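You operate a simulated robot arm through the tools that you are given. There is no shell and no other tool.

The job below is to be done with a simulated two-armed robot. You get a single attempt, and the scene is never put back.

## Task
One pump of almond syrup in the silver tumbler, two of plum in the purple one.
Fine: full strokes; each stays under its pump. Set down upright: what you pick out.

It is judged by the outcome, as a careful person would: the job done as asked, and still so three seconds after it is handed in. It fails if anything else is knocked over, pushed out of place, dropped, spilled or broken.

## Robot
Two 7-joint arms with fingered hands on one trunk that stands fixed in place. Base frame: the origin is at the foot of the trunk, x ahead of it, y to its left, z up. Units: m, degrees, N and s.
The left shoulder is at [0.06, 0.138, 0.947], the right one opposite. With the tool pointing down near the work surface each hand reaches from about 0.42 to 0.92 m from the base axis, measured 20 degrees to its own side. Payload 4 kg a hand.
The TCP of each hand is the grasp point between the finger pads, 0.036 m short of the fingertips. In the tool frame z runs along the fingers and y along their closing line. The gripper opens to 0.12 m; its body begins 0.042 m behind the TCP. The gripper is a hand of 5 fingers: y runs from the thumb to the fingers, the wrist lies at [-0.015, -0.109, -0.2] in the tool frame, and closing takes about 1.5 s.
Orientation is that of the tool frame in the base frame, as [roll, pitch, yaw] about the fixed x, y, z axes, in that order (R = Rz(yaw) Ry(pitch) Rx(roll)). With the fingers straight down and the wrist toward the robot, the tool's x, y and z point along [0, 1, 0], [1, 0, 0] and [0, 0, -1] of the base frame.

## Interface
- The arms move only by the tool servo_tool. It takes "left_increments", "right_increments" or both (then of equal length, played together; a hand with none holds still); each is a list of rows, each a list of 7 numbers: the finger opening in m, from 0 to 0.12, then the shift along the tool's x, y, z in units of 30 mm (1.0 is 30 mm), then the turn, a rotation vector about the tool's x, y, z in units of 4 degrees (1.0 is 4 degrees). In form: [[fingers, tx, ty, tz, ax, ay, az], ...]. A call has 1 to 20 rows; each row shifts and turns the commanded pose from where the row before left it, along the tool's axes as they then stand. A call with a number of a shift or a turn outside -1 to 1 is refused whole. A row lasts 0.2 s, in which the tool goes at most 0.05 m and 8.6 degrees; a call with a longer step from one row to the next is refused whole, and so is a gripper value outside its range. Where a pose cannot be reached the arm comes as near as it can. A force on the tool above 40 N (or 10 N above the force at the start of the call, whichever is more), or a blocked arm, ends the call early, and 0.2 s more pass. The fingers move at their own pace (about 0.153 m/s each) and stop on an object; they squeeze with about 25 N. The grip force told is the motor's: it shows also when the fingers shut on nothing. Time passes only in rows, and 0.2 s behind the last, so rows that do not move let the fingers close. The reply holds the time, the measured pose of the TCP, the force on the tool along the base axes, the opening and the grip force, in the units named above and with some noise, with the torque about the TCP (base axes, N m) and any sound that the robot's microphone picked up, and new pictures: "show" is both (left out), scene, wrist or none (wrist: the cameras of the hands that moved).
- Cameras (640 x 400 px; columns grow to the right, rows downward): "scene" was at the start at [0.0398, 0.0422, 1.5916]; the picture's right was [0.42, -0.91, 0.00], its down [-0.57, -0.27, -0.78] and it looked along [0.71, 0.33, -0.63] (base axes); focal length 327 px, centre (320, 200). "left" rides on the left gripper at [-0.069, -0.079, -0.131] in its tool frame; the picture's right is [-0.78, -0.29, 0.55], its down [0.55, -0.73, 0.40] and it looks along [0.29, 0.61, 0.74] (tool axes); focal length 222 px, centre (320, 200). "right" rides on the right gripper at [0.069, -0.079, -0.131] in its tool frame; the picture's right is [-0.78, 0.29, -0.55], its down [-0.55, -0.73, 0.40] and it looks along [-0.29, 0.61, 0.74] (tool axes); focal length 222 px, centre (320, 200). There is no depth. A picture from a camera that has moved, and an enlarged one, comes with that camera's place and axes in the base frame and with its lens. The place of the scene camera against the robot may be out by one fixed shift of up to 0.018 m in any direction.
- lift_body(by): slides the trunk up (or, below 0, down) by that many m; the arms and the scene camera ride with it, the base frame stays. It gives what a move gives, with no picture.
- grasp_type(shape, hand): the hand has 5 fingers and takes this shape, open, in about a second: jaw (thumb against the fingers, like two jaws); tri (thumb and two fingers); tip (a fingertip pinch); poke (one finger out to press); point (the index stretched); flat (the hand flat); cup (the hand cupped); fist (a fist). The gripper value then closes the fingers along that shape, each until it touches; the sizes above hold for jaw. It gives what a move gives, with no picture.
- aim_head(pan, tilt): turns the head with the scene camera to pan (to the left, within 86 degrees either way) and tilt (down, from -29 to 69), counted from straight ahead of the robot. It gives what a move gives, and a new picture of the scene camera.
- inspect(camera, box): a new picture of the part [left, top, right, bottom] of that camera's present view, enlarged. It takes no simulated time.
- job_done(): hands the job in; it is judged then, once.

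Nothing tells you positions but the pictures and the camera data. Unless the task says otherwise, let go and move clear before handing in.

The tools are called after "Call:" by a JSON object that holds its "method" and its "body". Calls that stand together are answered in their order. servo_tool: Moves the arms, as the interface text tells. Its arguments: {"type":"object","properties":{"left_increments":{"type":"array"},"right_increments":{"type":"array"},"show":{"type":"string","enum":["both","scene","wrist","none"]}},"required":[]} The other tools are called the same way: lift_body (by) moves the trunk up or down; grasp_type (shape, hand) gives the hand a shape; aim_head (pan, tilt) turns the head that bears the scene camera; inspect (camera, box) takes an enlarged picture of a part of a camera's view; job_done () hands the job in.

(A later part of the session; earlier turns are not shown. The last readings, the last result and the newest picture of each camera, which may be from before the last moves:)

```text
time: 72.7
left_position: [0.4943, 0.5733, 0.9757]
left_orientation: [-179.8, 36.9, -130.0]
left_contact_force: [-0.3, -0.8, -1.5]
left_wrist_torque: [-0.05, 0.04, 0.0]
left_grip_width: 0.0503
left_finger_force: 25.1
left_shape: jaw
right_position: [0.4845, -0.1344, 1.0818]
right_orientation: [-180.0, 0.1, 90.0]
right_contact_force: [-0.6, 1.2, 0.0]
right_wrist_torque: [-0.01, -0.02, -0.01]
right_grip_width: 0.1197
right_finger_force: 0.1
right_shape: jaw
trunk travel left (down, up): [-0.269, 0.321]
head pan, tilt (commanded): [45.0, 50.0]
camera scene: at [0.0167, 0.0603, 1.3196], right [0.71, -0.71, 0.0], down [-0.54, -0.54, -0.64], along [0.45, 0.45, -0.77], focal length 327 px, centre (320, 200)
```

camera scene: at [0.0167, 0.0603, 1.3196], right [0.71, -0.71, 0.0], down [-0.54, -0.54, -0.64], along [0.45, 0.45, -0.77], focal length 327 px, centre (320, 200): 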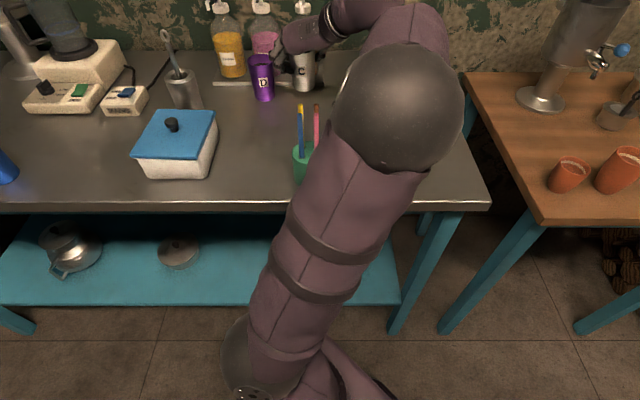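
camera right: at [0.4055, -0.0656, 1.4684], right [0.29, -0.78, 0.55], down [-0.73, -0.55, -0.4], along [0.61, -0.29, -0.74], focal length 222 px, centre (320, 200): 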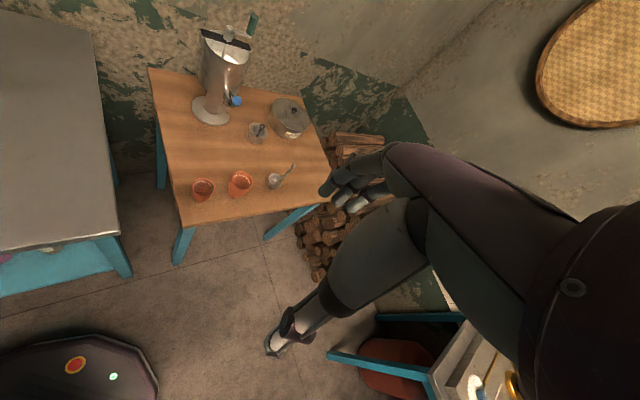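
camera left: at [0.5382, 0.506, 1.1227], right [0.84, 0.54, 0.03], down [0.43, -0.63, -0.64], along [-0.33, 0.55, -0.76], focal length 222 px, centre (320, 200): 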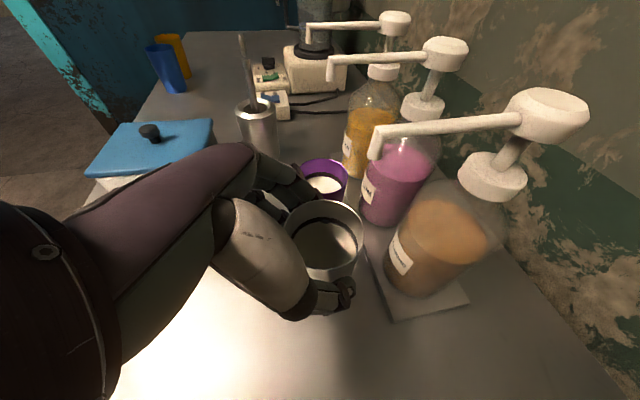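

The right arm has free space all around, so lowering is safe. Backing the cup off 3 cm, raising the hand 10 cm, then lowering the trunk 10 cm.

Call:
{"method": "servo_tool", "body": {"left_increments": [[0.03, 0.4, 0.043, -0.3, 0, 0, 0], [0.03, 0.4, 0.043, -0.3, 0, 0, 0], [0.03, -0.4, 0, -0.534, 0, 0, 0], [0.03, -0.4, 0, -0.534, 0, 0, 0], [0.03, -0.4, 0, -0.534, 0, 0, 0], [0.03, -0.4, 0, -0.534, 0, 0, 0], [0.03, -0.4, 0, -0.534, 0, 0, 0], [0.03, 0, 0, 0, 0, 0, 0]], "show": "scene"}}

Call:
{"method": "lift_body", "body": {"by": -0.1}}

Call:
{"method": "inspect", "body": {"camera": "scene", "box": [0, 0, 640, 400]}}

```text
time: 74.5
left_position: [0.472, 0.5529, 1.0739]
left_orientation: [-179.8, 36.8, -130.0]
left_contact_force: [0.2, 1.0, -2.3]
left_wrist_torque: [0.0, 0.05, 0.02]
left_grip_width: 0.0501
left_finger_force: 25.2
left_shape: jaw
right_position: [0.4855, -0.1354, 1.0809]
right_orientation: [179.9, -0.1, 90.0]
right_contact_force: [1.3, 0.0, 0.3]
right_wrist_torque: [-0.03, 0.0, 0.01]
right_grip_width: 0.1199
right_finger_force: 0.0
right_shape: jaw
trunk travel left (down, up): [-0.269, 0.321]
head pan, tilt (commanded): [45.0, 50.0]
camera scene: at [0.0166, 0.0603, 1.3196], right [0.71, -0.71, 0.0], down [-0.54, -0.54, -0.64], along [0.45, 0.45, -0.77], focal length 327 px, centre (320, 200)
```

scene: 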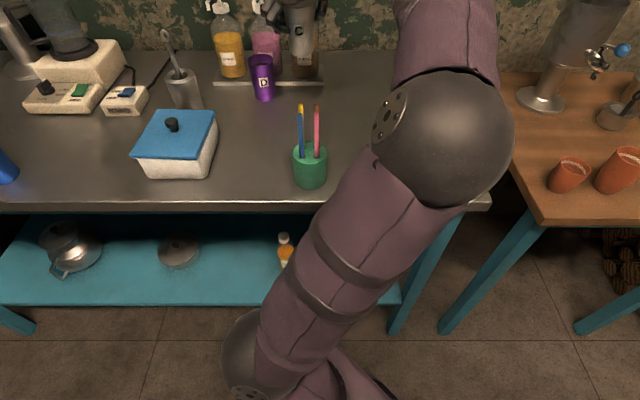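

```text
time: 75.8
left_position: [0.4727, 0.554, 0.9748]
left_orientation: [-179.7, 36.7, -130.0]
left_contact_force: [-0.3, -0.3, -2.1]
left_wrist_torque: [-0.04, 0.01, 0.0]
left_grip_width: 0.0502
left_finger_force: 24.8
left_shape: jaw
right_position: [0.4848, -0.1343, 0.9819]
right_orientation: [179.9, 0.0, 89.9]
right_contact_force: [0.5, 0.4, 0.5]
right_wrist_torque: [-0.03, 0.02, 0.0]
right_grip_width: 0.1197
right_finger_force: 0.0
right_shape: jaw
trunk travel left (down, up): [-0.169, 0.421]
head pan, tilt (commanded): [45.0, 50.0]
```

```text
1.00 times, centred on (320, 200) of scene (not enlarged: the box is as wide or as high as the picture)
camera zoom: at [0.0166, 0.0603, 1.2196], right [0.71, -0.71, 0.0], down [-0.54, -0.54, -0.64], along [0.45, 0.45, -0.77], focal length 327 px, centre (320, 200)
```

zoom: 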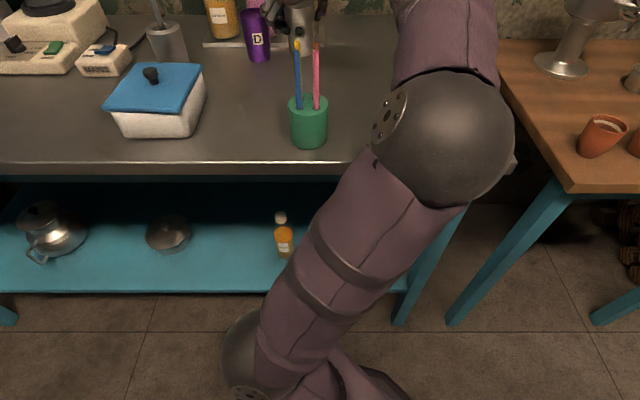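

Clear everywhere. Tilting the head up a bit for a better view and sliding forward in small steps.

Call:
{"method": "aim_head", "body": {"pan": 45, "tilt": 36}}

Call:
{"method": "servo_tool", "body": {"left_increments": [[0.03, -0.272, -0.06, 0.204, 0, 0, 0], [0.03, -0.272, -0.06, 0.204, 0, 0, 0], [0.03, -0.272, -0.06, 0.204, 0, 0, 0], [0.03, 0, 0, 0, 0, 0, 0]]}}

Call:
{"method": "inspect", "body": {"camera": "scene", "box": [210, 60, 370, 180]}}

```text
time: 76.6
left_position: [0.4712, 0.5551, 0.9743]
left_orientation: [-179.7, 36.7, -129.8]
left_contact_force: [0.1, 0.3, -2.3]
left_wrist_torque: [-0.01, -0.02, 0.02]
left_grip_width: 0.0503
left_finger_force: 25.1
left_shape: jaw
right_position: [0.4846, -0.1334, 0.9819]
right_orientation: [-180.0, 0.0, 89.9]
right_contact_force: [-0.6, -0.1, 1.1]
right_wrist_torque: [0.03, 0.0, -0.03]
right_grip_width: 0.1198
right_finger_force: 0.1
right_shape: jaw
trunk travel left (down, up): [-0.169, 0.421]
head pan, tilt (commanded): [45.0, 36.0]
camera scene: at [0.0241, 0.0677, 1.2397], right [0.71, -0.71, 0.0], down [-0.42, -0.42, -0.81], along [0.57, 0.57, -0.59], focal length 327 px, centre (320, 200)
```

scene: 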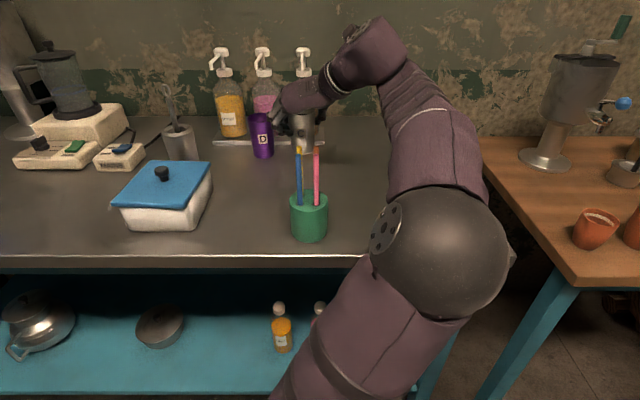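

```text
time: 77.6
left_position: [0.4939, 0.5738, 0.9759]
left_orientation: [-179.8, 36.8, -129.8]
left_contact_force: [0.0, -0.2, -1.9]
left_wrist_torque: [-0.04, -0.02, -0.04]
left_grip_width: 0.0504
left_finger_force: 25.0
left_shape: jaw
right_position: [0.4846, -0.1352, 0.9812]
right_orientation: [-180.0, 0.1, 89.9]
right_contact_force: [-0.4, 0.7, 0.1]
right_wrist_torque: [0.01, -0.02, -0.01]
right_grip_width: 0.1197
right_finger_force: 0.2
right_shape: jaw
trunk travel left (down, up): [-0.169, 0.421]
head pan, tilt (commanded): [45.0, 36.0]
camera scene: at [0.024, 0.0679, 1.2397], right [0.71, -0.71, 0.0], down [-0.42, -0.42, -0.81], along [0.57, 0.57, -0.59], focal length 327 px, centre (320, 200)
camera left: at [0.5402, 0.5058, 1.122], right [0.84, 0.54, 0.03], down [0.43, -0.63, -0.64], along [-0.33, 0.55, -0.76], focal length 222 px, centre (320, 200)
```

scene: 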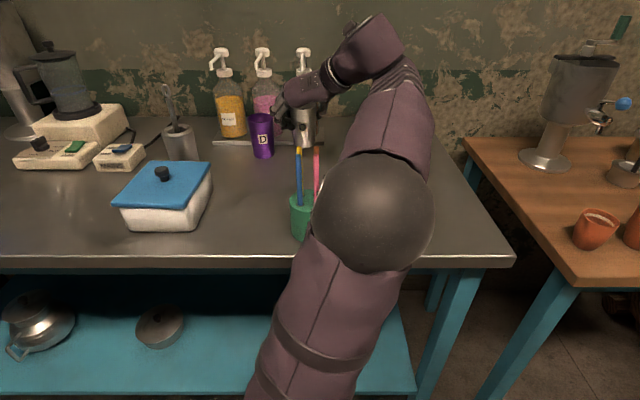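
left: 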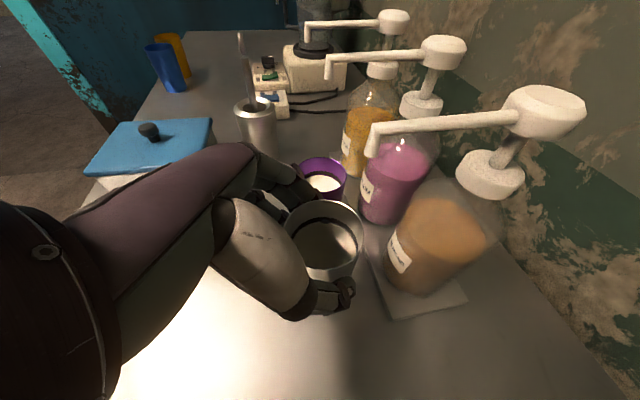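

```text
3.33 times, centred on (290, 120) of scene
camera zoom: at [0.024, 0.0679, 1.2397], right [0.71, -0.71, 0.0], down [-0.42, -0.42, -0.81], along [0.57, 0.57, -0.59], focal length 1089 px, centre (420, 467)
```

zoom: 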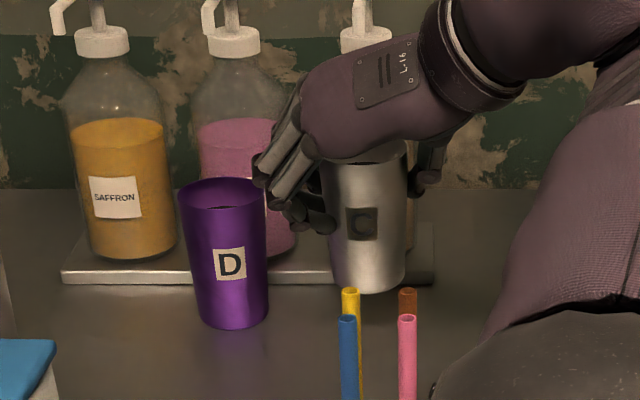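

Still fine and the forearm clears the straws. Two more small steps, watching the elbow.

Call:
{"method": "servo_tool", "body": {"left_increments": [[0.03, -0.272, -0.06, 0.204, 0, 0, 0], [0.03, 0, 0, 0, 0, 0, 0]]}}

Call:
{"method": "inspect", "body": {"camera": "scene", "box": [210, 60, 370, 180]}}

```text
time: 78.2
left_position: [0.4954, 0.5741, 0.9752]
left_orientation: [-179.8, 36.8, -130.0]
left_contact_force: [0.4, 0.2, -2.7]
left_wrist_torque: [-0.02, 0.03, 0.01]
left_grip_width: 0.0505
left_finger_force: 25.4
left_shape: jaw
left hand out of reach, approached as far as the arm can: row 1
right_position: [0.484, -0.1353, 0.9828]
right_orientation: [180.0, 0.0, 90.1]
right_contact_force: [0.2, 0.3, -0.1]
right_wrist_torque: [0.0, 0.02, -0.01]
right_grip_width: 0.1196
right_finger_force: 0.1
right_shape: jaw
trunk travel left (down, up): [-0.169, 0.421]
head pan, tilt (commanded): [45.0, 36.0]
camera scene: at [0.0241, 0.0677, 1.2398], right [0.71, -0.71, 0.0], down [-0.42, -0.42, -0.81], along [0.57, 0.57, -0.59], focal length 327 px, centre (320, 200)
camera left: at [0.5403, 0.5056, 1.1219], right [0.84, 0.54, 0.03], down [0.43, -0.63, -0.64], along [-0.33, 0.55, -0.76], focal length 222 px, centre (320, 200)
```

scene: 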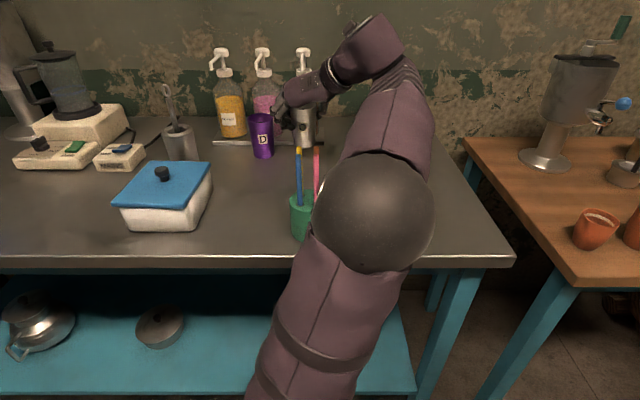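
left: 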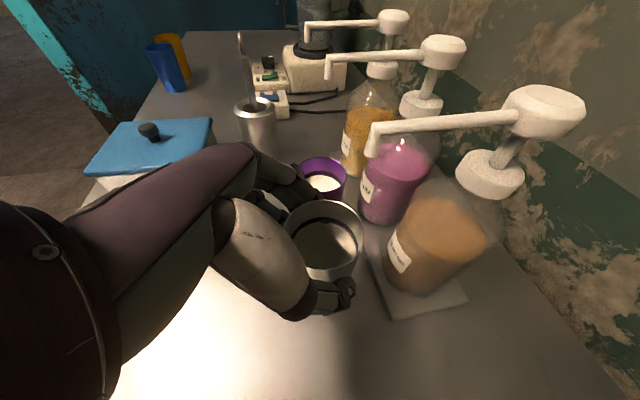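

```text
3.33 times, centred on (290, 120) of scene
camera zoom: at [0.0241, 0.0677, 1.2398], right [0.71, -0.71, 0.0], down [-0.42, -0.42, -0.81], along [0.57, 0.57, -0.59], focal length 1089 px, centre (420, 467)
```

zoom: 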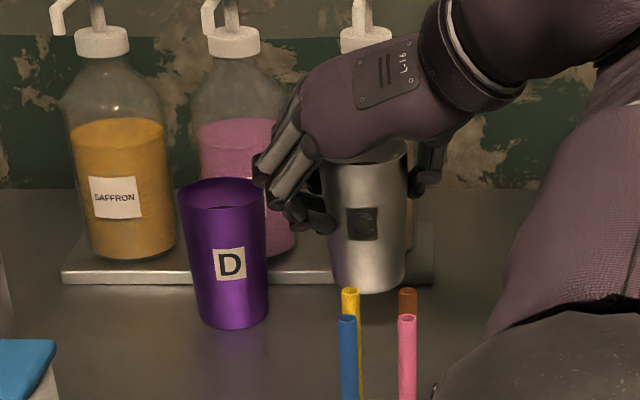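

The wrist-bend limit stops me 2.5 cm short regardless of trunk height; a flatter hand tilt would bend the wrist much less. So I'll set the silver cup down right here (free table, just in front of its spout) and regrasp it with a flatter hand.

Call:
{"method": "lift_body", "body": {"by": -0.037}}

Call:
{"method": "lift_body", "body": {"by": -0.003}}

```text
time: 79.0
left_position: [0.4953, 0.5731, 0.9392]
left_orientation: [-179.7, 36.8, -129.9]
left_contact_force: [0.1, 0.2, -2.2]
left_wrist_torque: [-0.01, -0.01, 0.02]
left_grip_width: 0.0504
left_finger_force: 25.1
left_shape: jaw
right_position: [0.4851, -0.1354, 0.9434]
right_orientation: [-179.9, 0.0, 90.0]
right_contact_force: [-0.2, -1.1, 0.6]
right_wrist_torque: [0.0, 0.01, -0.06]
right_grip_width: 0.1195
right_finger_force: 0.1
right_shape: jaw
trunk travel left (down, up): [-0.132, 0.458]
head pan, tilt (commanded): [45.0, 36.0]
```

```text
time: 79.5
left_position: [0.4955, 0.5735, 0.9358]
left_orientation: [-179.8, 36.8, -129.9]
left_contact_force: [0.1, 1.5, 3.5]
left_wrist_torque: [0.08, 0.05, 0.0]
left_grip_width: 0.0496
left_finger_force: 25.3
left_shape: jaw
right_position: [0.4852, -0.1347, 0.9413]
right_orientation: [179.9, 0.0, 90.0]
right_contact_force: [0.2, 0.8, 0.7]
right_wrist_torque: [0.01, 0.0, -0.01]
right_grip_width: 0.1195
right_finger_force: 0.0
right_shape: jaw
trunk travel left (down, up): [-0.129, 0.461]
head pan, tilt (commanded): [45.0, 36.0]
```

The cup touches down. Opening gently and retreating back and up along the fingers.

Call:
{"method": "servo_tool", "body": {"left_increments": [[0.052, 0, 0, 0, 0, 0, 0], [0.056, 0, 0, 0, 0, 0, 0], [0.06, 0, 0, 0, 0, 0, 0], [0.065, 0, 0, 0, 0, 0, 0], [0.07, 0, 0, 0, 0, 0, 0], [0.075, 0, 0, 0, 0, 0, 0], [0.075, 0, 0, 0, 0, 0, 0]]}}

Call:
{"method": "inspect", "body": {"camera": "left", "box": [200, 60, 520, 360]}}

Call:
{"method": "inspect", "body": {"camera": "scene", "box": [210, 60, 370, 180]}}

```text
time: 81.1
left_position: [0.4955, 0.5741, 0.9351]
left_orientation: [-179.7, 36.8, -129.9]
left_contact_force: [0.0, 0.1, -0.4]
left_wrist_torque: [0.0, 0.0, -0.03]
left_grip_width: 0.0748
left_finger_force: 0.1
left_shape: jaw
right_position: [0.4827, -0.1349, 0.9417]
right_orientation: [179.9, 0.0, 89.8]
right_contact_force: [0.3, 0.2, -1.1]
right_wrist_torque: [0.0, 0.01, 0.0]
right_grip_width: 0.1196
right_finger_force: 0.1
right_shape: jaw
trunk travel left (down, up): [-0.129, 0.461]
head pan, tilt (commanded): [45.0, 36.0]
camera scene: at [0.024, 0.0676, 1.1998], right [0.71, -0.71, 0.0], down [-0.42, -0.42, -0.81], along [0.57, 0.57, -0.59], focal length 327 px, centre (320, 200)
camera left: at [0.5402, 0.5055, 1.082], right [0.84, 0.54, 0.03], down [0.43, -0.63, -0.64], along [-0.33, 0.55, -0.76], focal length 222 px, centre (320, 200)
```

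scene: 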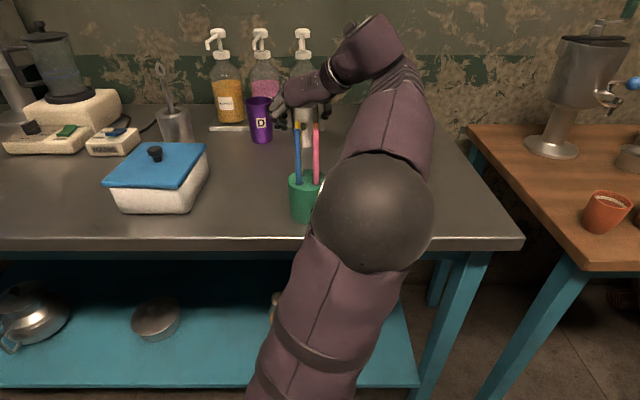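
left: 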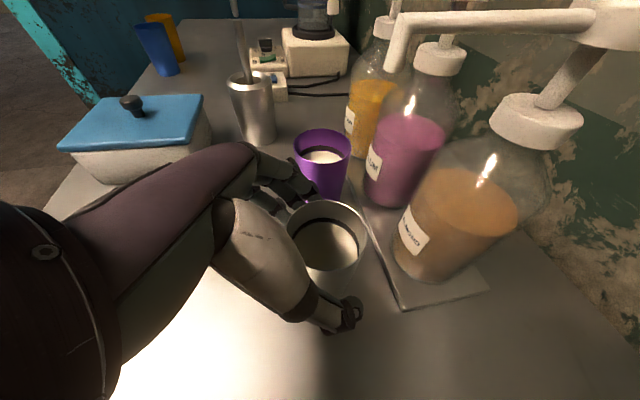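

```text
1.33 times, centred on (360, 210) of left
camera zoom: at [0.5402, 0.5055, 1.082], right [0.84, 0.54, 0.03], down [0.43, -0.63, -0.64], along [-0.33, 0.55, -0.76], focal length 296 px, centre (267, 187)
```

zoom: 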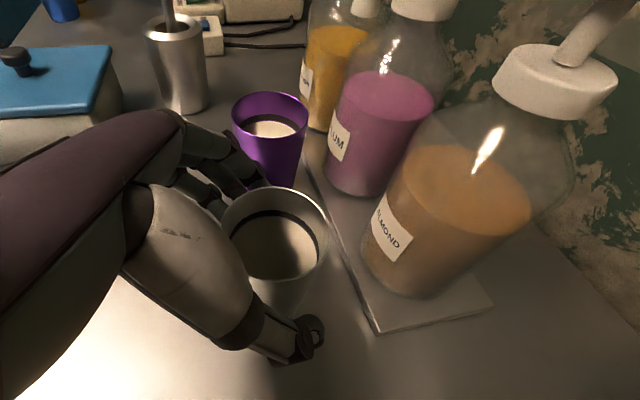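

```text
3.33 times, centred on (290, 120) of scene
camera zoom: at [0.024, 0.0676, 1.1998], right [0.71, -0.71, 0.0], down [-0.42, -0.42, -0.81], along [0.57, 0.57, -0.59], focal length 1089 px, centre (420, 467)
```

zoom: 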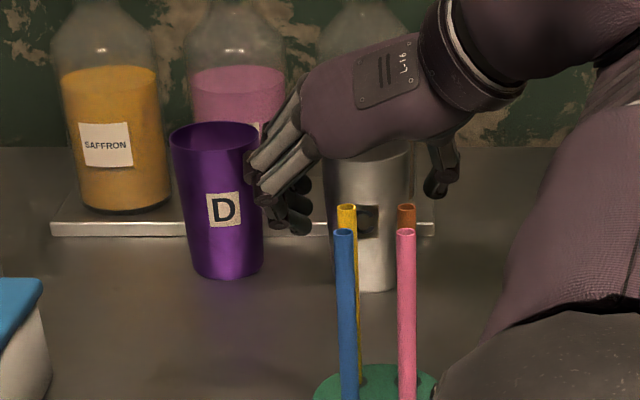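

The silver cup stands upright at about (0.504, 0.577). Retreating along the fingers.

Call:
{"method": "servo_tool", "body": {"left_increments": [[0.075, 0, 0, -0.5, 0, 0, 0], [0.075, 0, 0, -0.7, 0, 0, 0], [0.075, 0, 0, -0.8, 0, 0, 0], [0.075, 0, 0, -0.8, 0, 0, 0], [0.075, 0, 0, -0.8, 0, 0, 0], [0.075, 0, 0, -0.8, 0, 0, 0], [0.075, 0, 0, 0, 0, 0, 0]]}}

```text
time: 82.7
left_position: [0.4441, 0.5138, 1.0408]
left_orientation: [-179.7, 36.8, -130.0]
left_contact_force: [0.6, -0.9, -0.2]
left_wrist_torque: [-0.06, -0.02, -0.03]
left_grip_width: 0.0748
left_finger_force: 0.2
left_shape: jaw
right_position: [0.4845, -0.135, 0.9406]
right_orientation: [179.9, 0.0, 89.9]
right_contact_force: [0.0, 0.3, -1.0]
right_wrist_torque: [0.0, 0.01, 0.0]
right_grip_width: 0.1195
right_finger_force: 0.1
right_shape: jaw
trunk travel left (down, up): [-0.129, 0.461]
head pan, tilt (commanded): [45.0, 36.0]
camera scene: at [0.0239, 0.0675, 1.1998], right [0.71, -0.71, 0.0], down [-0.42, -0.42, -0.81], along [0.57, 0.57, -0.59], focal length 327 px, centre (320, 200)
camera left: at [0.4881, 0.4452, 1.1871], right [0.84, 0.54, 0.03], down [0.43, -0.63, -0.64], along [-0.33, 0.55, -0.76], focal length 222 px, centre (320, 200)
```

scene: 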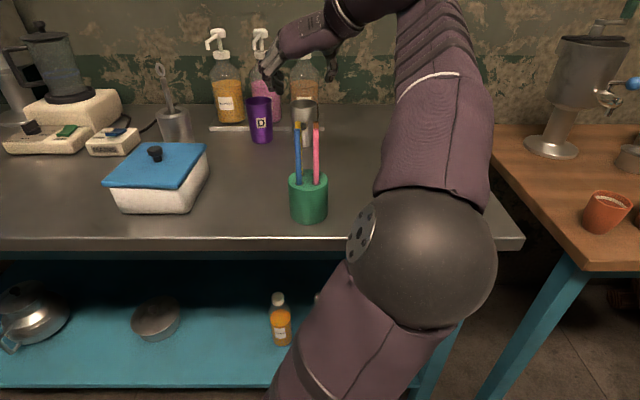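
left: 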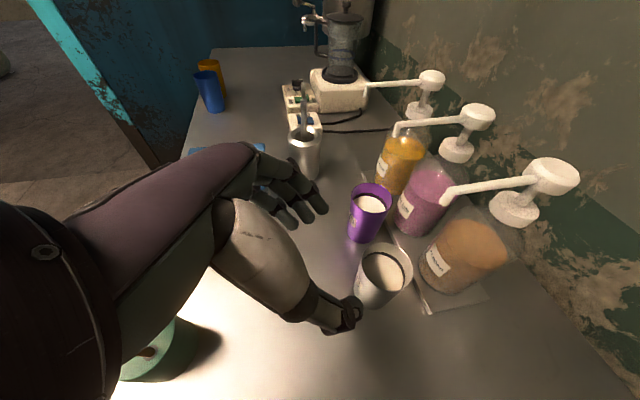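

Now clear of both cups. Raising the trunk 15 cm for a higher elbow, then flattening the hand's tilt by 20° in free space.

Call:
{"method": "lift_body", "body": {"by": 0.15}}

Call:
{"method": "servo_tool", "body": {"left_increments": [[0.075, 0, 0, 0, 0, -1.0, 0], [0.075, 0, 0, 0, 0, -1.0, 0], [0.075, 0, 0, 0, 0, -1.0, 0], [0.075, 0, 0, 0, 0, -1.0, 0], [0.075, 0, 0, 0, 0, -1.0, 0], [0.075, 0, 0, 0, 0, 0, 0]]}}

```text
time: 84.4
left_position: [0.444, 0.5149, 1.1896]
left_orientation: [-179.7, 36.8, -129.9]
left_contact_force: [-0.7, 0.1, -0.2]
left_wrist_torque: [0.04, 0.03, 0.01]
left_grip_width: 0.0746
left_finger_force: 0.1
left_shape: jaw
right_position: [0.4838, -0.1341, 1.0906]
right_orientation: [-179.9, 0.0, 90.0]
right_contact_force: [-0.1, -0.5, 0.5]
right_wrist_torque: [0.01, 0.01, -0.01]
right_grip_width: 0.1197
right_finger_force: 0.0
right_shape: jaw
trunk travel left (down, up): [-0.279, 0.311]
head pan, tilt (commanded): [45.0, 36.0]
```

```text
time: 85.8
left_position: [0.4435, 0.5138, 1.1897]
left_orientation: [-179.8, 56.9, -130.0]
left_contact_force: [-0.3, 0.2, 0.6]
left_wrist_torque: [-0.01, 0.0, 0.0]
left_grip_width: 0.0746
left_finger_force: 0.1
left_shape: jaw
right_position: [0.4854, -0.1353, 1.0915]
right_orientation: [180.0, 0.0, 90.0]
right_contact_force: [-0.3, 0.1, -0.7]
right_wrist_torque: [0.02, -0.01, 0.01]
right_grip_width: 0.1195
right_finger_force: 0.0
right_shape: jaw
trunk travel left (down, up): [-0.279, 0.311]
head pan, tilt (commanded): [45.0, 36.0]
camera scene: at [0.024, 0.0675, 1.3498], right [0.71, -0.71, 0.0], down [-0.42, -0.42, -0.81], along [0.57, 0.57, -0.59], focal length 327 px, centre (320, 200)
camera left: at [0.4568, 0.407, 1.3197], right [0.79, 0.49, 0.36], down [0.58, -0.45, -0.67], along [-0.17, 0.75, -0.64], focal length 222 px, centre (320, 200)
```

scene: 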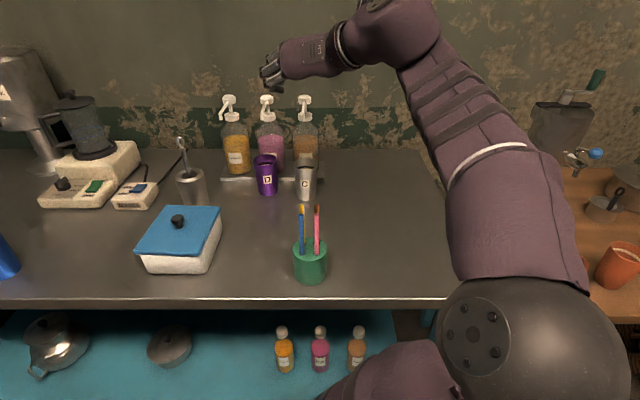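
left: 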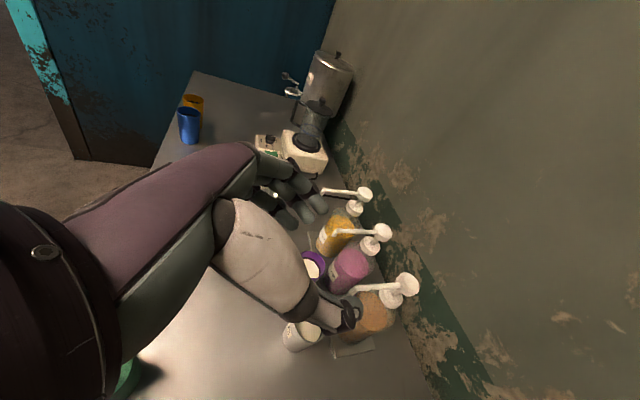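

The flatter tilt (33°) is easily reached. Moving slightly back and descending in front of the silver cup.

Call:
{"method": "servo_tool", "body": {"left_increments": [[0.075, 0.307, 0.05, -0.473, 0, 0, 0], [0.075, 0.838, 0, 0.546, 0, 0, 0], [0.075, 0.838, 0, 0.546, 0, 0, 0], [0.075, 0.838, 0, 0.546, 0, 0, 0], [0.075, 0.838, 0, 0.546, 0, 0, 0], [0.075, 0, 0, 0, 0, 0, 0]]}}

```text
time: 87.2
left_position: [0.4306, 0.4998, 1.0696]
left_orientation: [-179.6, 56.8, -129.7]
left_contact_force: [-0.9, 0.2, 0.5]
left_wrist_torque: [0.01, 0.03, 0.02]
left_grip_width: 0.0748
left_finger_force: 0.0
left_shape: jaw
right_position: [0.4837, -0.1342, 1.0932]
right_orientation: [180.0, 0.0, 90.1]
right_contact_force: [0.3, 1.2, 0.4]
right_wrist_torque: [-0.01, -0.03, 0.01]
right_grip_width: 0.1198
right_finger_force: 0.1
right_shape: jaw
trunk travel left (down, up): [-0.279, 0.311]
head pan, tilt (commanded): [45.0, 36.0]
camera scene: at [0.0241, 0.0676, 1.3498], right [0.71, -0.71, 0.0], down [-0.42, -0.42, -0.81], along [0.57, 0.57, -0.59], focal length 327 px, centre (320, 200)
camera left: at [0.4434, 0.3949, 1.199], right [0.79, 0.49, 0.36], down [0.58, -0.45, -0.67], along [-0.17, 0.74, -0.65], focal length 222 px, centre (320, 200)
```

scene: 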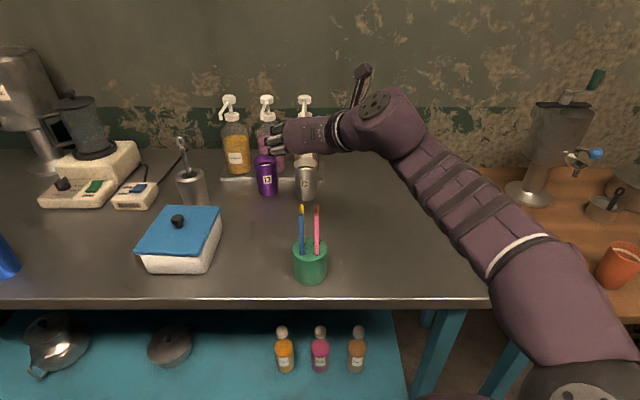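
left: 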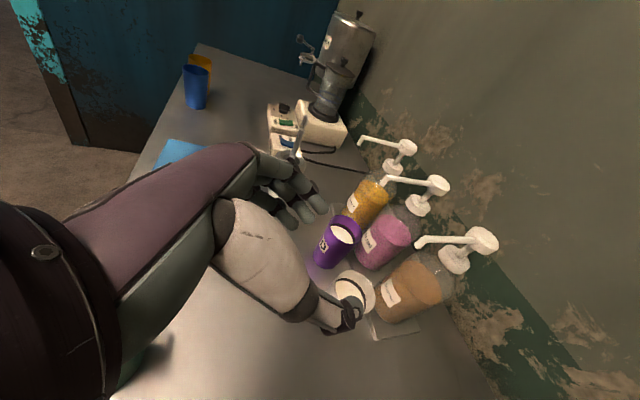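

Good posture: forearm comes from the right, away from the straws. Descending the remaining 13 cm.

Call:
{"method": "servo_tool", "body": {"left_increments": [[0.075, 0.838, 0, 0.546, 0, 0, 0], [0.075, 0.838, 0, 0.546, 0, 0, 0], [0.075, 0.838, 0, 0.546, 0, 0, 0], [0.075, 0.838, 0, 0.546, 0, 0, 0], [0.075, 0, 0, 0, 0, 0, 0]]}}

Call:
{"method": "inspect", "body": {"camera": "left", "box": [200, 60, 520, 360]}}

```text
time: 88.4
left_position: [0.4327, 0.5018, 0.9505]
left_orientation: [-179.6, 56.8, -129.8]
left_contact_force: [0.1, -0.6, -0.4]
left_wrist_torque: [-0.04, 0.01, 0.0]
left_grip_width: 0.0747
left_finger_force: 0.2
left_shape: jaw
right_position: [0.4846, -0.1342, 1.0915]
right_orientation: [-180.0, -0.1, 90.0]
right_contact_force: [-0.1, -0.1, 0.9]
right_wrist_torque: [0.03, -0.01, -0.03]
right_grip_width: 0.1199
right_finger_force: 0.0
right_shape: jaw
trunk travel left (down, up): [-0.279, 0.311]
head pan, tilt (commanded): [45.0, 36.0]
camera scene: at [0.0241, 0.0676, 1.3498], right [0.71, -0.71, 0.0], down [-0.42, -0.42, -0.81], along [0.57, 0.57, -0.59], focal length 327 px, centre (320, 200)
camera left: at [0.446, 0.3954, 1.08], right [0.79, 0.49, 0.36], down [0.58, -0.45, -0.67], along [-0.17, 0.74, -0.65], focal length 222 px, centre (320, 200)
```

scene: 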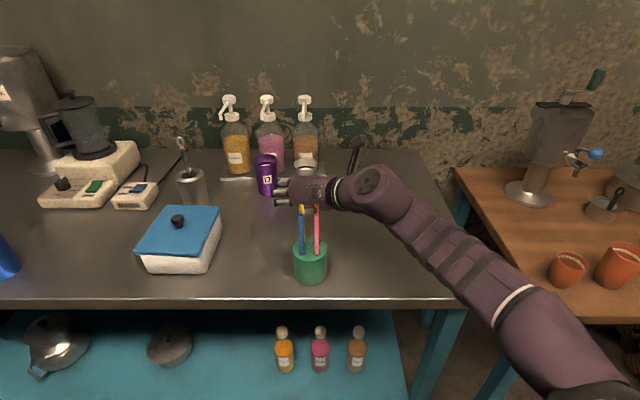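
left: 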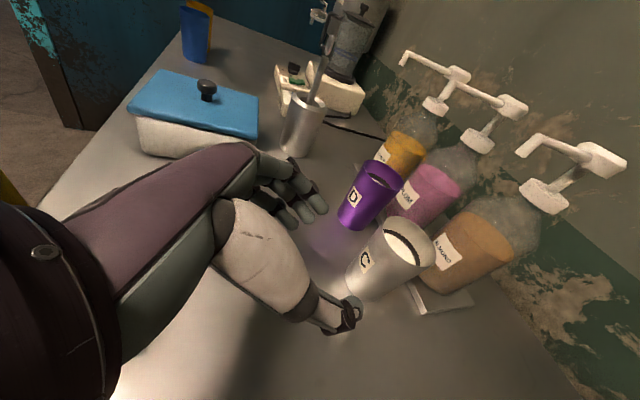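

```text
1.33 times, centred on (360, 210) of left
camera zoom: at [0.446, 0.3954, 1.08], right [0.79, 0.49, 0.36], down [0.58, -0.45, -0.67], along [-0.17, 0.74, -0.65], focal length 296 px, centre (267, 187)
```

zoom: 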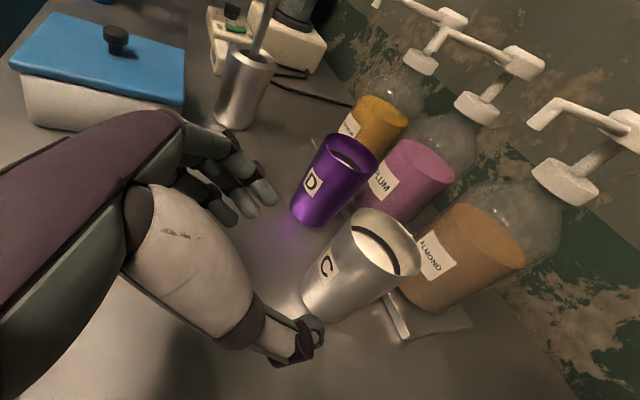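

Approach height reached. Adding 4° yaw, shifting 1 cm right to line up with the silver cup, and moving half the way in.

Call:
{"method": "servo_tool", "body": {"left_increments": [[0.075, 0, 0, 0, -0.8368, 0, -0.5476], [0.075, 0.223, -0.333, 0.146, 0, 0, 0], [0.075, -0.457, 0, 0.697, 0, 0, 0], [0.075, -0.457, 0, 0.697, 0, 0, 0], [0.075, 0, 0, 0, 0, 0, 0]]}}

Call:
{"method": "inspect", "body": {"camera": "left", "box": [230, 110, 470, 330]}}

Call:
{"method": "inspect", "body": {"camera": "scene", "box": [230, 110, 370, 220]}}

```text
time: 89.6
left_position: [0.4669, 0.5353, 0.943]
left_orientation: [-179.8, 56.8, -125.9]
left_contact_force: [-0.4, -0.7, 0.1]
left_wrist_torque: [0.0, 0.01, -0.01]
left_grip_width: 0.0748
left_finger_force: 0.0
left_shape: jaw
right_position: [0.4832, -0.1353, 1.0914]
right_orientation: [180.0, 0.0, 90.0]
right_contact_force: [-0.5, 0.9, 0.7]
right_wrist_torque: [-0.02, 0.01, 0.01]
right_grip_width: 0.1201
right_finger_force: 0.0
right_shape: jaw
trunk travel left (down, up): [-0.279, 0.311]
head pan, tilt (commanded): [45.0, 36.0]
camera scene: at [0.0239, 0.0676, 1.3497], right [0.71, -0.71, 0.0], down [-0.42, -0.42, -0.81], along [0.57, 0.57, -0.59], focal length 327 px, centre (320, 200)
camera left: at [0.4886, 0.4319, 1.0733], right [0.76, 0.55, 0.36], down [0.61, -0.41, -0.67], along [-0.22, 0.73, -0.65], focal length 222 px, centre (320, 200)
```

scene: 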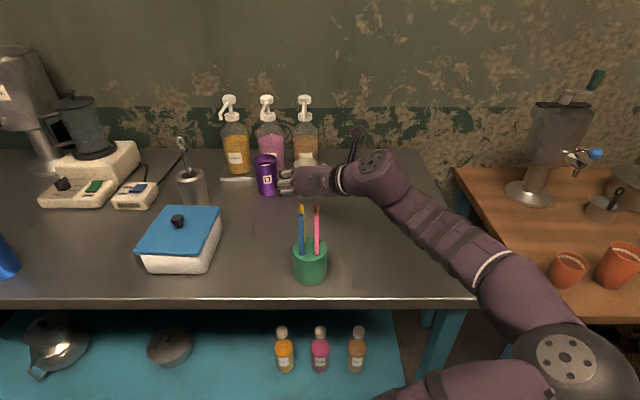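
left: 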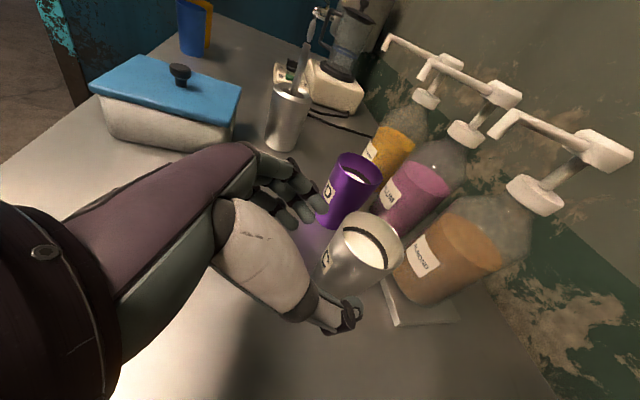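

```text
1.82 times, centred on (350, 220) of left
camera zoom: at [0.4886, 0.4319, 1.0733], right [0.76, 0.55, 0.36], down [0.61, -0.41, -0.67], along [-0.22, 0.73, -0.65], focal length 404 px, centre (266, 164)
```

zoom: 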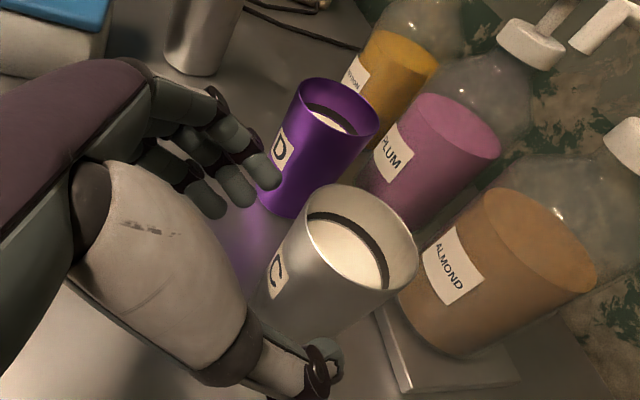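

```text
3.64 times, centred on (300, 165) of scene
camera zoom: at [0.0239, 0.0676, 1.3497], right [0.71, -0.71, 0.0], down [-0.42, -0.42, -0.81], along [0.57, 0.57, -0.59], focal length 1188 px, centre (393, 327)
```

zoom: 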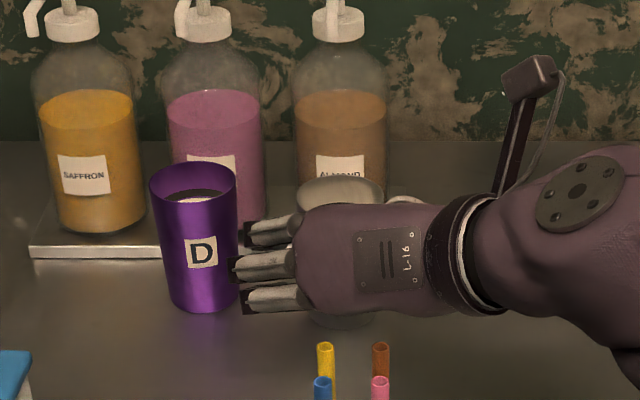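

Fingers line up with the gap between the two cups (≈1.7 cm from purple, ≈0.7 cm from silver). Moving in the remaining 4.6 cm.

Call:
{"method": "servo_tool", "body": {"left_increments": [[0.075, -0.28, -0.02, 0.428, 0, 0, 0], [0.075, -0.28, -0.02, 0.428, 0, 0, 0], [0.075, -0.28, -0.01, 0.428, 0, 0, 0], [0.075, 0, 0, 0, 0, 0, 0]]}}

Call:
{"method": "inspect", "body": {"camera": "left", "box": [230, 110, 470, 330]}}

Call:
{"method": "inspect", "body": {"camera": "scene", "box": [230, 110, 370, 220]}}

```text
time: 90.6
left_position: [0.4994, 0.5711, 0.9413]
left_orientation: [-179.6, 56.7, -125.7]
left_contact_force: [0.2, 0.7, -1.2]
left_wrist_torque: [-0.04, 0.0, -0.02]
left_grip_width: 0.0748
left_finger_force: 0.1
left_shape: jaw
right_position: [0.4845, -0.1347, 1.092]
right_orientation: [-180.0, 0.0, 90.0]
right_contact_force: [0.0, 0.7, 0.2]
right_wrist_torque: [-0.01, 0.0, 0.02]
right_grip_width: 0.1199
right_finger_force: 0.0
right_shape: jaw
trunk travel left (down, up): [-0.279, 0.311]
head pan, tilt (commanded): [45.0, 36.0]
camera scene: at [0.0239, 0.0677, 1.3497], right [0.71, -0.71, 0.0], down [-0.42, -0.42, -0.81], along [0.57, 0.57, -0.59], focal length 327 px, centre (320, 200)
camera left: at [0.5192, 0.4665, 1.0722], right [0.76, 0.55, 0.36], down [0.61, -0.41, -0.67], along [-0.22, 0.73, -0.65], focal length 222 px, centre (320, 200)
```

scene: 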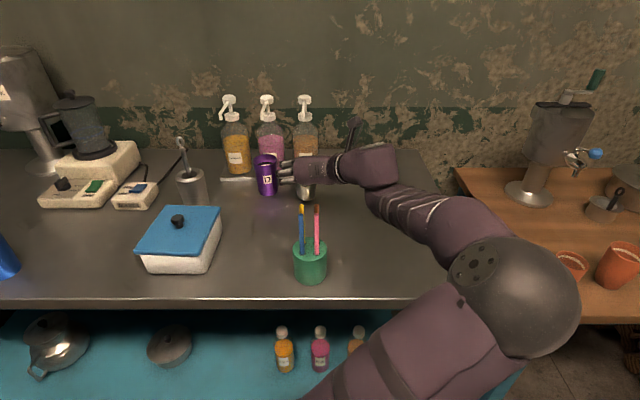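
left: 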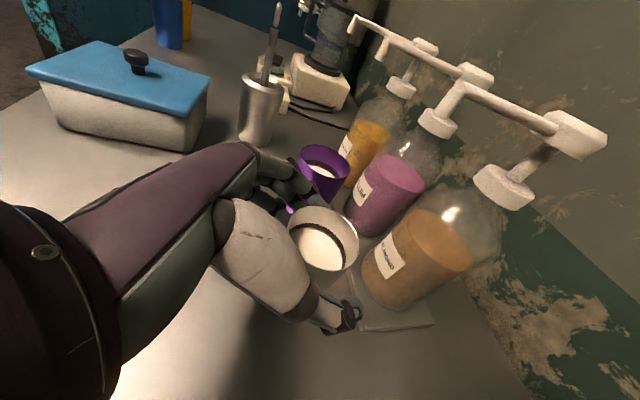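

```text
1.82 times, centred on (350, 220) of left
camera zoom: at [0.5192, 0.4665, 1.0722], right [0.76, 0.55, 0.36], down [0.61, -0.41, -0.67], along [-0.22, 0.73, -0.65], focal length 404 px, centre (266, 164)
```

zoom: 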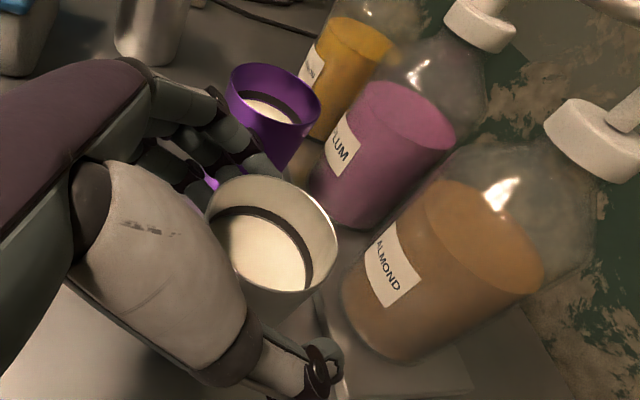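

```text
3.64 times, centred on (300, 165) of scene
camera zoom: at [0.0239, 0.0677, 1.3497], right [0.71, -0.71, 0.0], down [-0.42, -0.42, -0.81], along [0.57, 0.57, -0.59], focal length 1188 px, centre (393, 327)
```

zoom: 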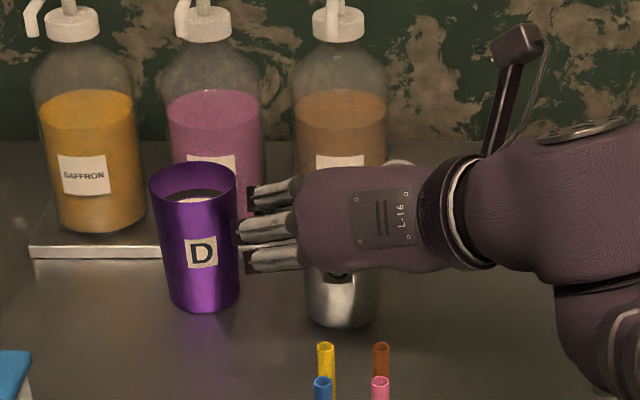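

Centred again with no contact. Closing on the silver cup.

Call:
{"method": "servo_tool", "body": {"left_increments": [[0.068, 0, 0, 0, 0, 0, 0], [0.064, 0, 0, 0, 0, 0, 0], [0.06, 0, 0, 0, 0, 0, 0], [0.056, 0, 0, 0, 0, 0, 0], [0.053, 0, 0, 0, 0, 0, 0], [0.05, 0, 0, 0, 0, 0, 0], [0.047, 0, 0, 0, 0, 0, 0], [0.044, 0, 0, 0, 0, 0, 0], [0.04, 0, 0, 0, 0, 0, 0], [0.035, 0, 0, 0, 0, 0, 0], [0.03, 0, 0, 0, 0, 0, 0], [0.03, 0, 0, 0, 0, 0, 0], [0.03, 0, 0, 0, 0, 0, 0]], "show": "none"}}

Call:
{"method": "inspect", "body": {"camera": "left", "box": [230, 110, 470, 330]}}

Call:
{"method": "inspect", "body": {"camera": "scene", "box": [230, 110, 370, 220]}}

```text
time: 93.4
left_position: [0.4986, 0.5697, 0.9423]
left_orientation: [-179.5, 56.8, -125.8]
left_contact_force: [0.1, 0.6, 0.6]
left_wrist_torque: [0.03, 0.02, 0.02]
left_grip_width: 0.0464
left_finger_force: 24.1
left_shape: jaw
right_position: [0.4846, -0.1351, 1.0907]
right_orientation: [179.9, -0.1, 90.0]
right_contact_force: [0.6, 0.2, 0.7]
right_wrist_torque: [0.04, 0.02, -0.01]
right_grip_width: 0.1197
right_finger_force: 0.0
right_shape: jaw
trunk travel left (down, up): [-0.279, 0.311]
head pan, tilt (commanded): [45.0, 36.0]
```

```text
1.82 times, centred on (350, 220) of left
camera zoom: at [0.5191, 0.4665, 1.0723], right [0.76, 0.55, 0.36], down [0.61, -0.41, -0.67], along [-0.22, 0.73, -0.65], focal length 404 px, centre (266, 164)
```

zoom: 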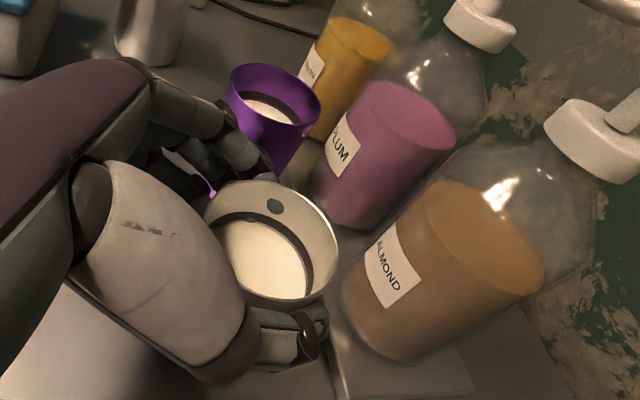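

```text
3.64 times, centred on (300, 165) of scene
camera zoom: at [0.024, 0.0676, 1.3498], right [0.71, -0.71, 0.0], down [-0.42, -0.42, -0.81], along [0.57, 0.57, -0.59], focal length 1188 px, centre (393, 327)
```

zoom: 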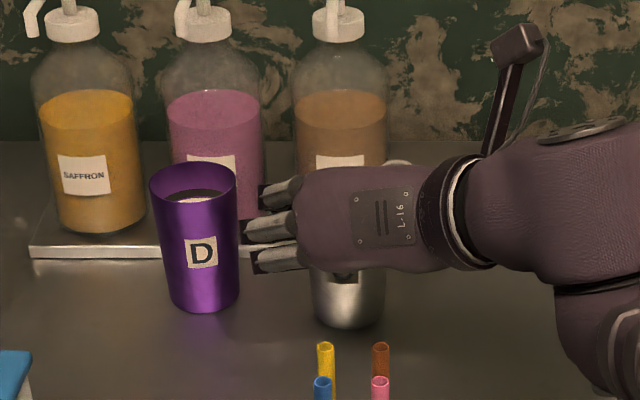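

Gripped. Lifting just 1.2 cm and checking the cup stays level.

Call:
{"method": "lift_body", "body": {"by": 0.012}}

Call:
{"method": "inspect", "body": {"camera": "left", "box": [230, 110, 470, 330]}}

Call:
{"method": "inspect", "body": {"camera": "scene", "box": [230, 110, 370, 220]}}

```text
time: 94.0
left_position: [0.4985, 0.5717, 0.9531]
left_orientation: [-179.7, 56.8, -125.8]
left_contact_force: [-0.2, 0.3, -2.1]
left_wrist_torque: [-0.03, 0.01, -0.01]
left_grip_width: 0.0464
left_finger_force: 24.9
left_shape: jaw
right_position: [0.4847, -0.1332, 1.1032]
right_orientation: [-180.0, 0.0, 90.0]
right_contact_force: [-0.1, 0.2, -1.0]
right_wrist_torque: [-0.05, -0.01, 0.01]
right_grip_width: 0.1196
right_finger_force: 0.0
right_shape: jaw
trunk travel left (down, up): [-0.291, 0.299]
head pan, tilt (commanded): [45.0, 36.0]
```

```text
1.82 times, centred on (350, 220) of left
camera zoom: at [0.5193, 0.4666, 1.084], right [0.76, 0.55, 0.36], down [0.61, -0.41, -0.67], along [-0.22, 0.73, -0.65], focal length 404 px, centre (266, 164)
```

zoom: 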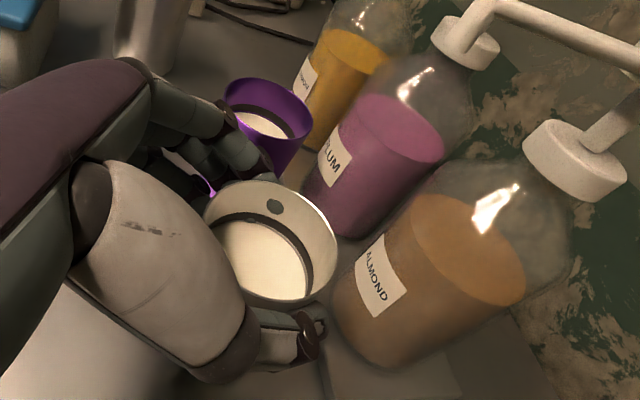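

```text
3.64 times, centred on (300, 165) of scene
camera zoom: at [0.0243, 0.0677, 1.3617], right [0.71, -0.71, 0.0], down [-0.42, -0.42, -0.81], along [0.57, 0.57, -0.59], focal length 1188 px, centre (393, 327)
```

zoom: 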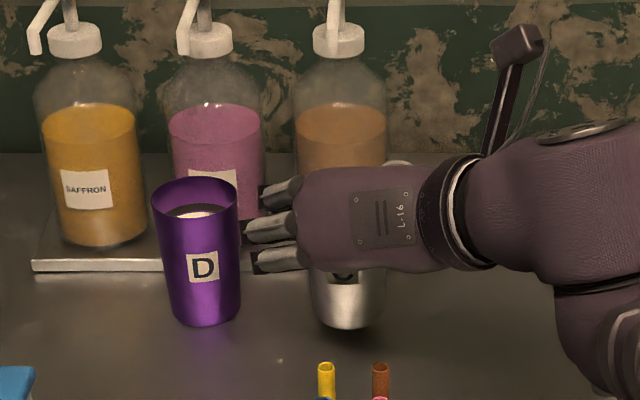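

Level and steady. Sliding forward 2.4 cm under the almond spout.

Call:
{"method": "servo_tool", "body": {"left_increments": [[0.03, -0.146, 0, 0.223, 0, 0, 0], [0.03, -0.146, 0, 0.223, 0, 0, 0], [0.03, -0.146, 0, 0.223, 0, 0, 0], [0.03, 0, 0, 0, 0, 0, 0]]}}

Call:
{"method": "inspect", "body": {"camera": "left", "box": [230, 60, 550, 330]}}

Call:
{"method": "inspect", "body": {"camera": "scene", "box": [230, 80, 370, 220]}}

```text
time: 95.0
left_position: [0.502, 0.5778, 0.9548]
left_orientation: [-179.4, 56.8, -125.7]
left_contact_force: [0.1, -0.2, -1.7]
left_wrist_torque: [-0.02, 0.0, 0.01]
left_grip_width: 0.046
left_finger_force: 24.5
left_shape: jaw
left hand out of reach, approached as far as the arm can: row 2, 3
right_position: [0.484, -0.1357, 1.1034]
right_orientation: [180.0, 0.0, 89.9]
right_contact_force: [-0.4, 0.0, -0.1]
right_wrist_torque: [-0.03, -0.02, 0.01]
right_grip_width: 0.1196
right_finger_force: 0.3
right_shape: jaw
trunk travel left (down, up): [-0.291, 0.299]
head pan, tilt (commanded): [45.0, 36.0]
camera scene: at [0.0241, 0.0678, 1.3618], right [0.71, -0.71, 0.0], down [-0.42, -0.42, -0.81], along [0.57, 0.57, -0.59], focal length 327 px, centre (320, 200)
camera left: at [0.522, 0.4726, 1.085], right [0.76, 0.55, 0.36], down [0.61, -0.41, -0.67], along [-0.22, 0.73, -0.65], focal length 222 px, centre (320, 200)
```

scene: 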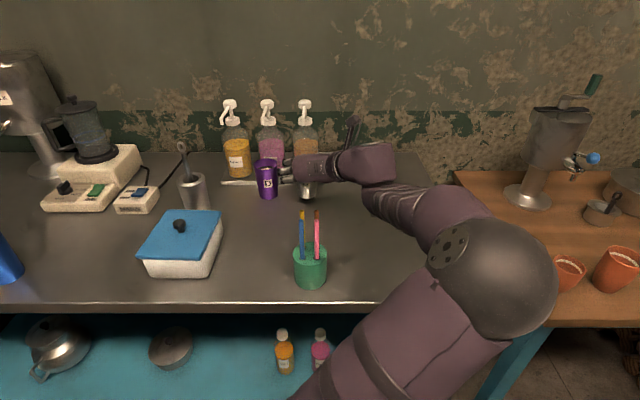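
left: 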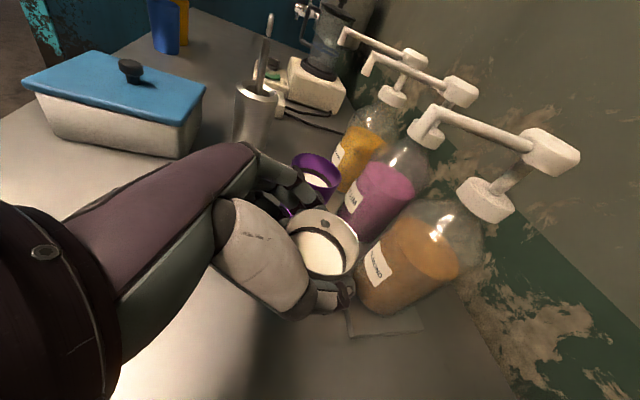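

```text
1.48 times, centred on (390, 195) of left
camera zoom: at [0.522, 0.4726, 1.085], right [0.76, 0.55, 0.36], down [0.61, -0.41, -0.67], along [-0.22, 0.73, -0.65], focal length 329 px, centre (216, 207)
```

zoom: 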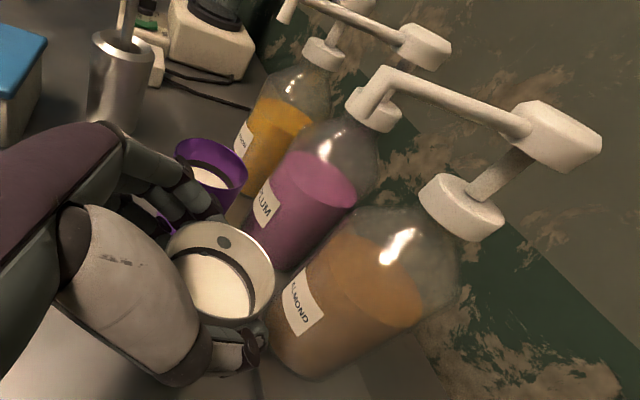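

```text
2.86 times, centred on (300, 150) of scene
camera zoom: at [0.0241, 0.0678, 1.3618], right [0.71, -0.71, 0.0], down [-0.42, -0.42, -0.81], along [0.57, 0.57, -0.59], focal length 934 px, centre (377, 343)
```

zoom: 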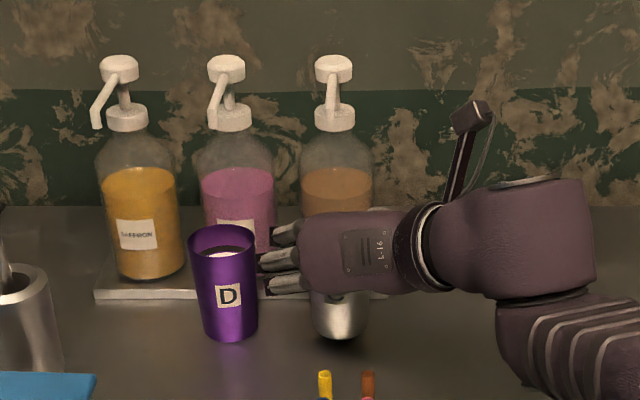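

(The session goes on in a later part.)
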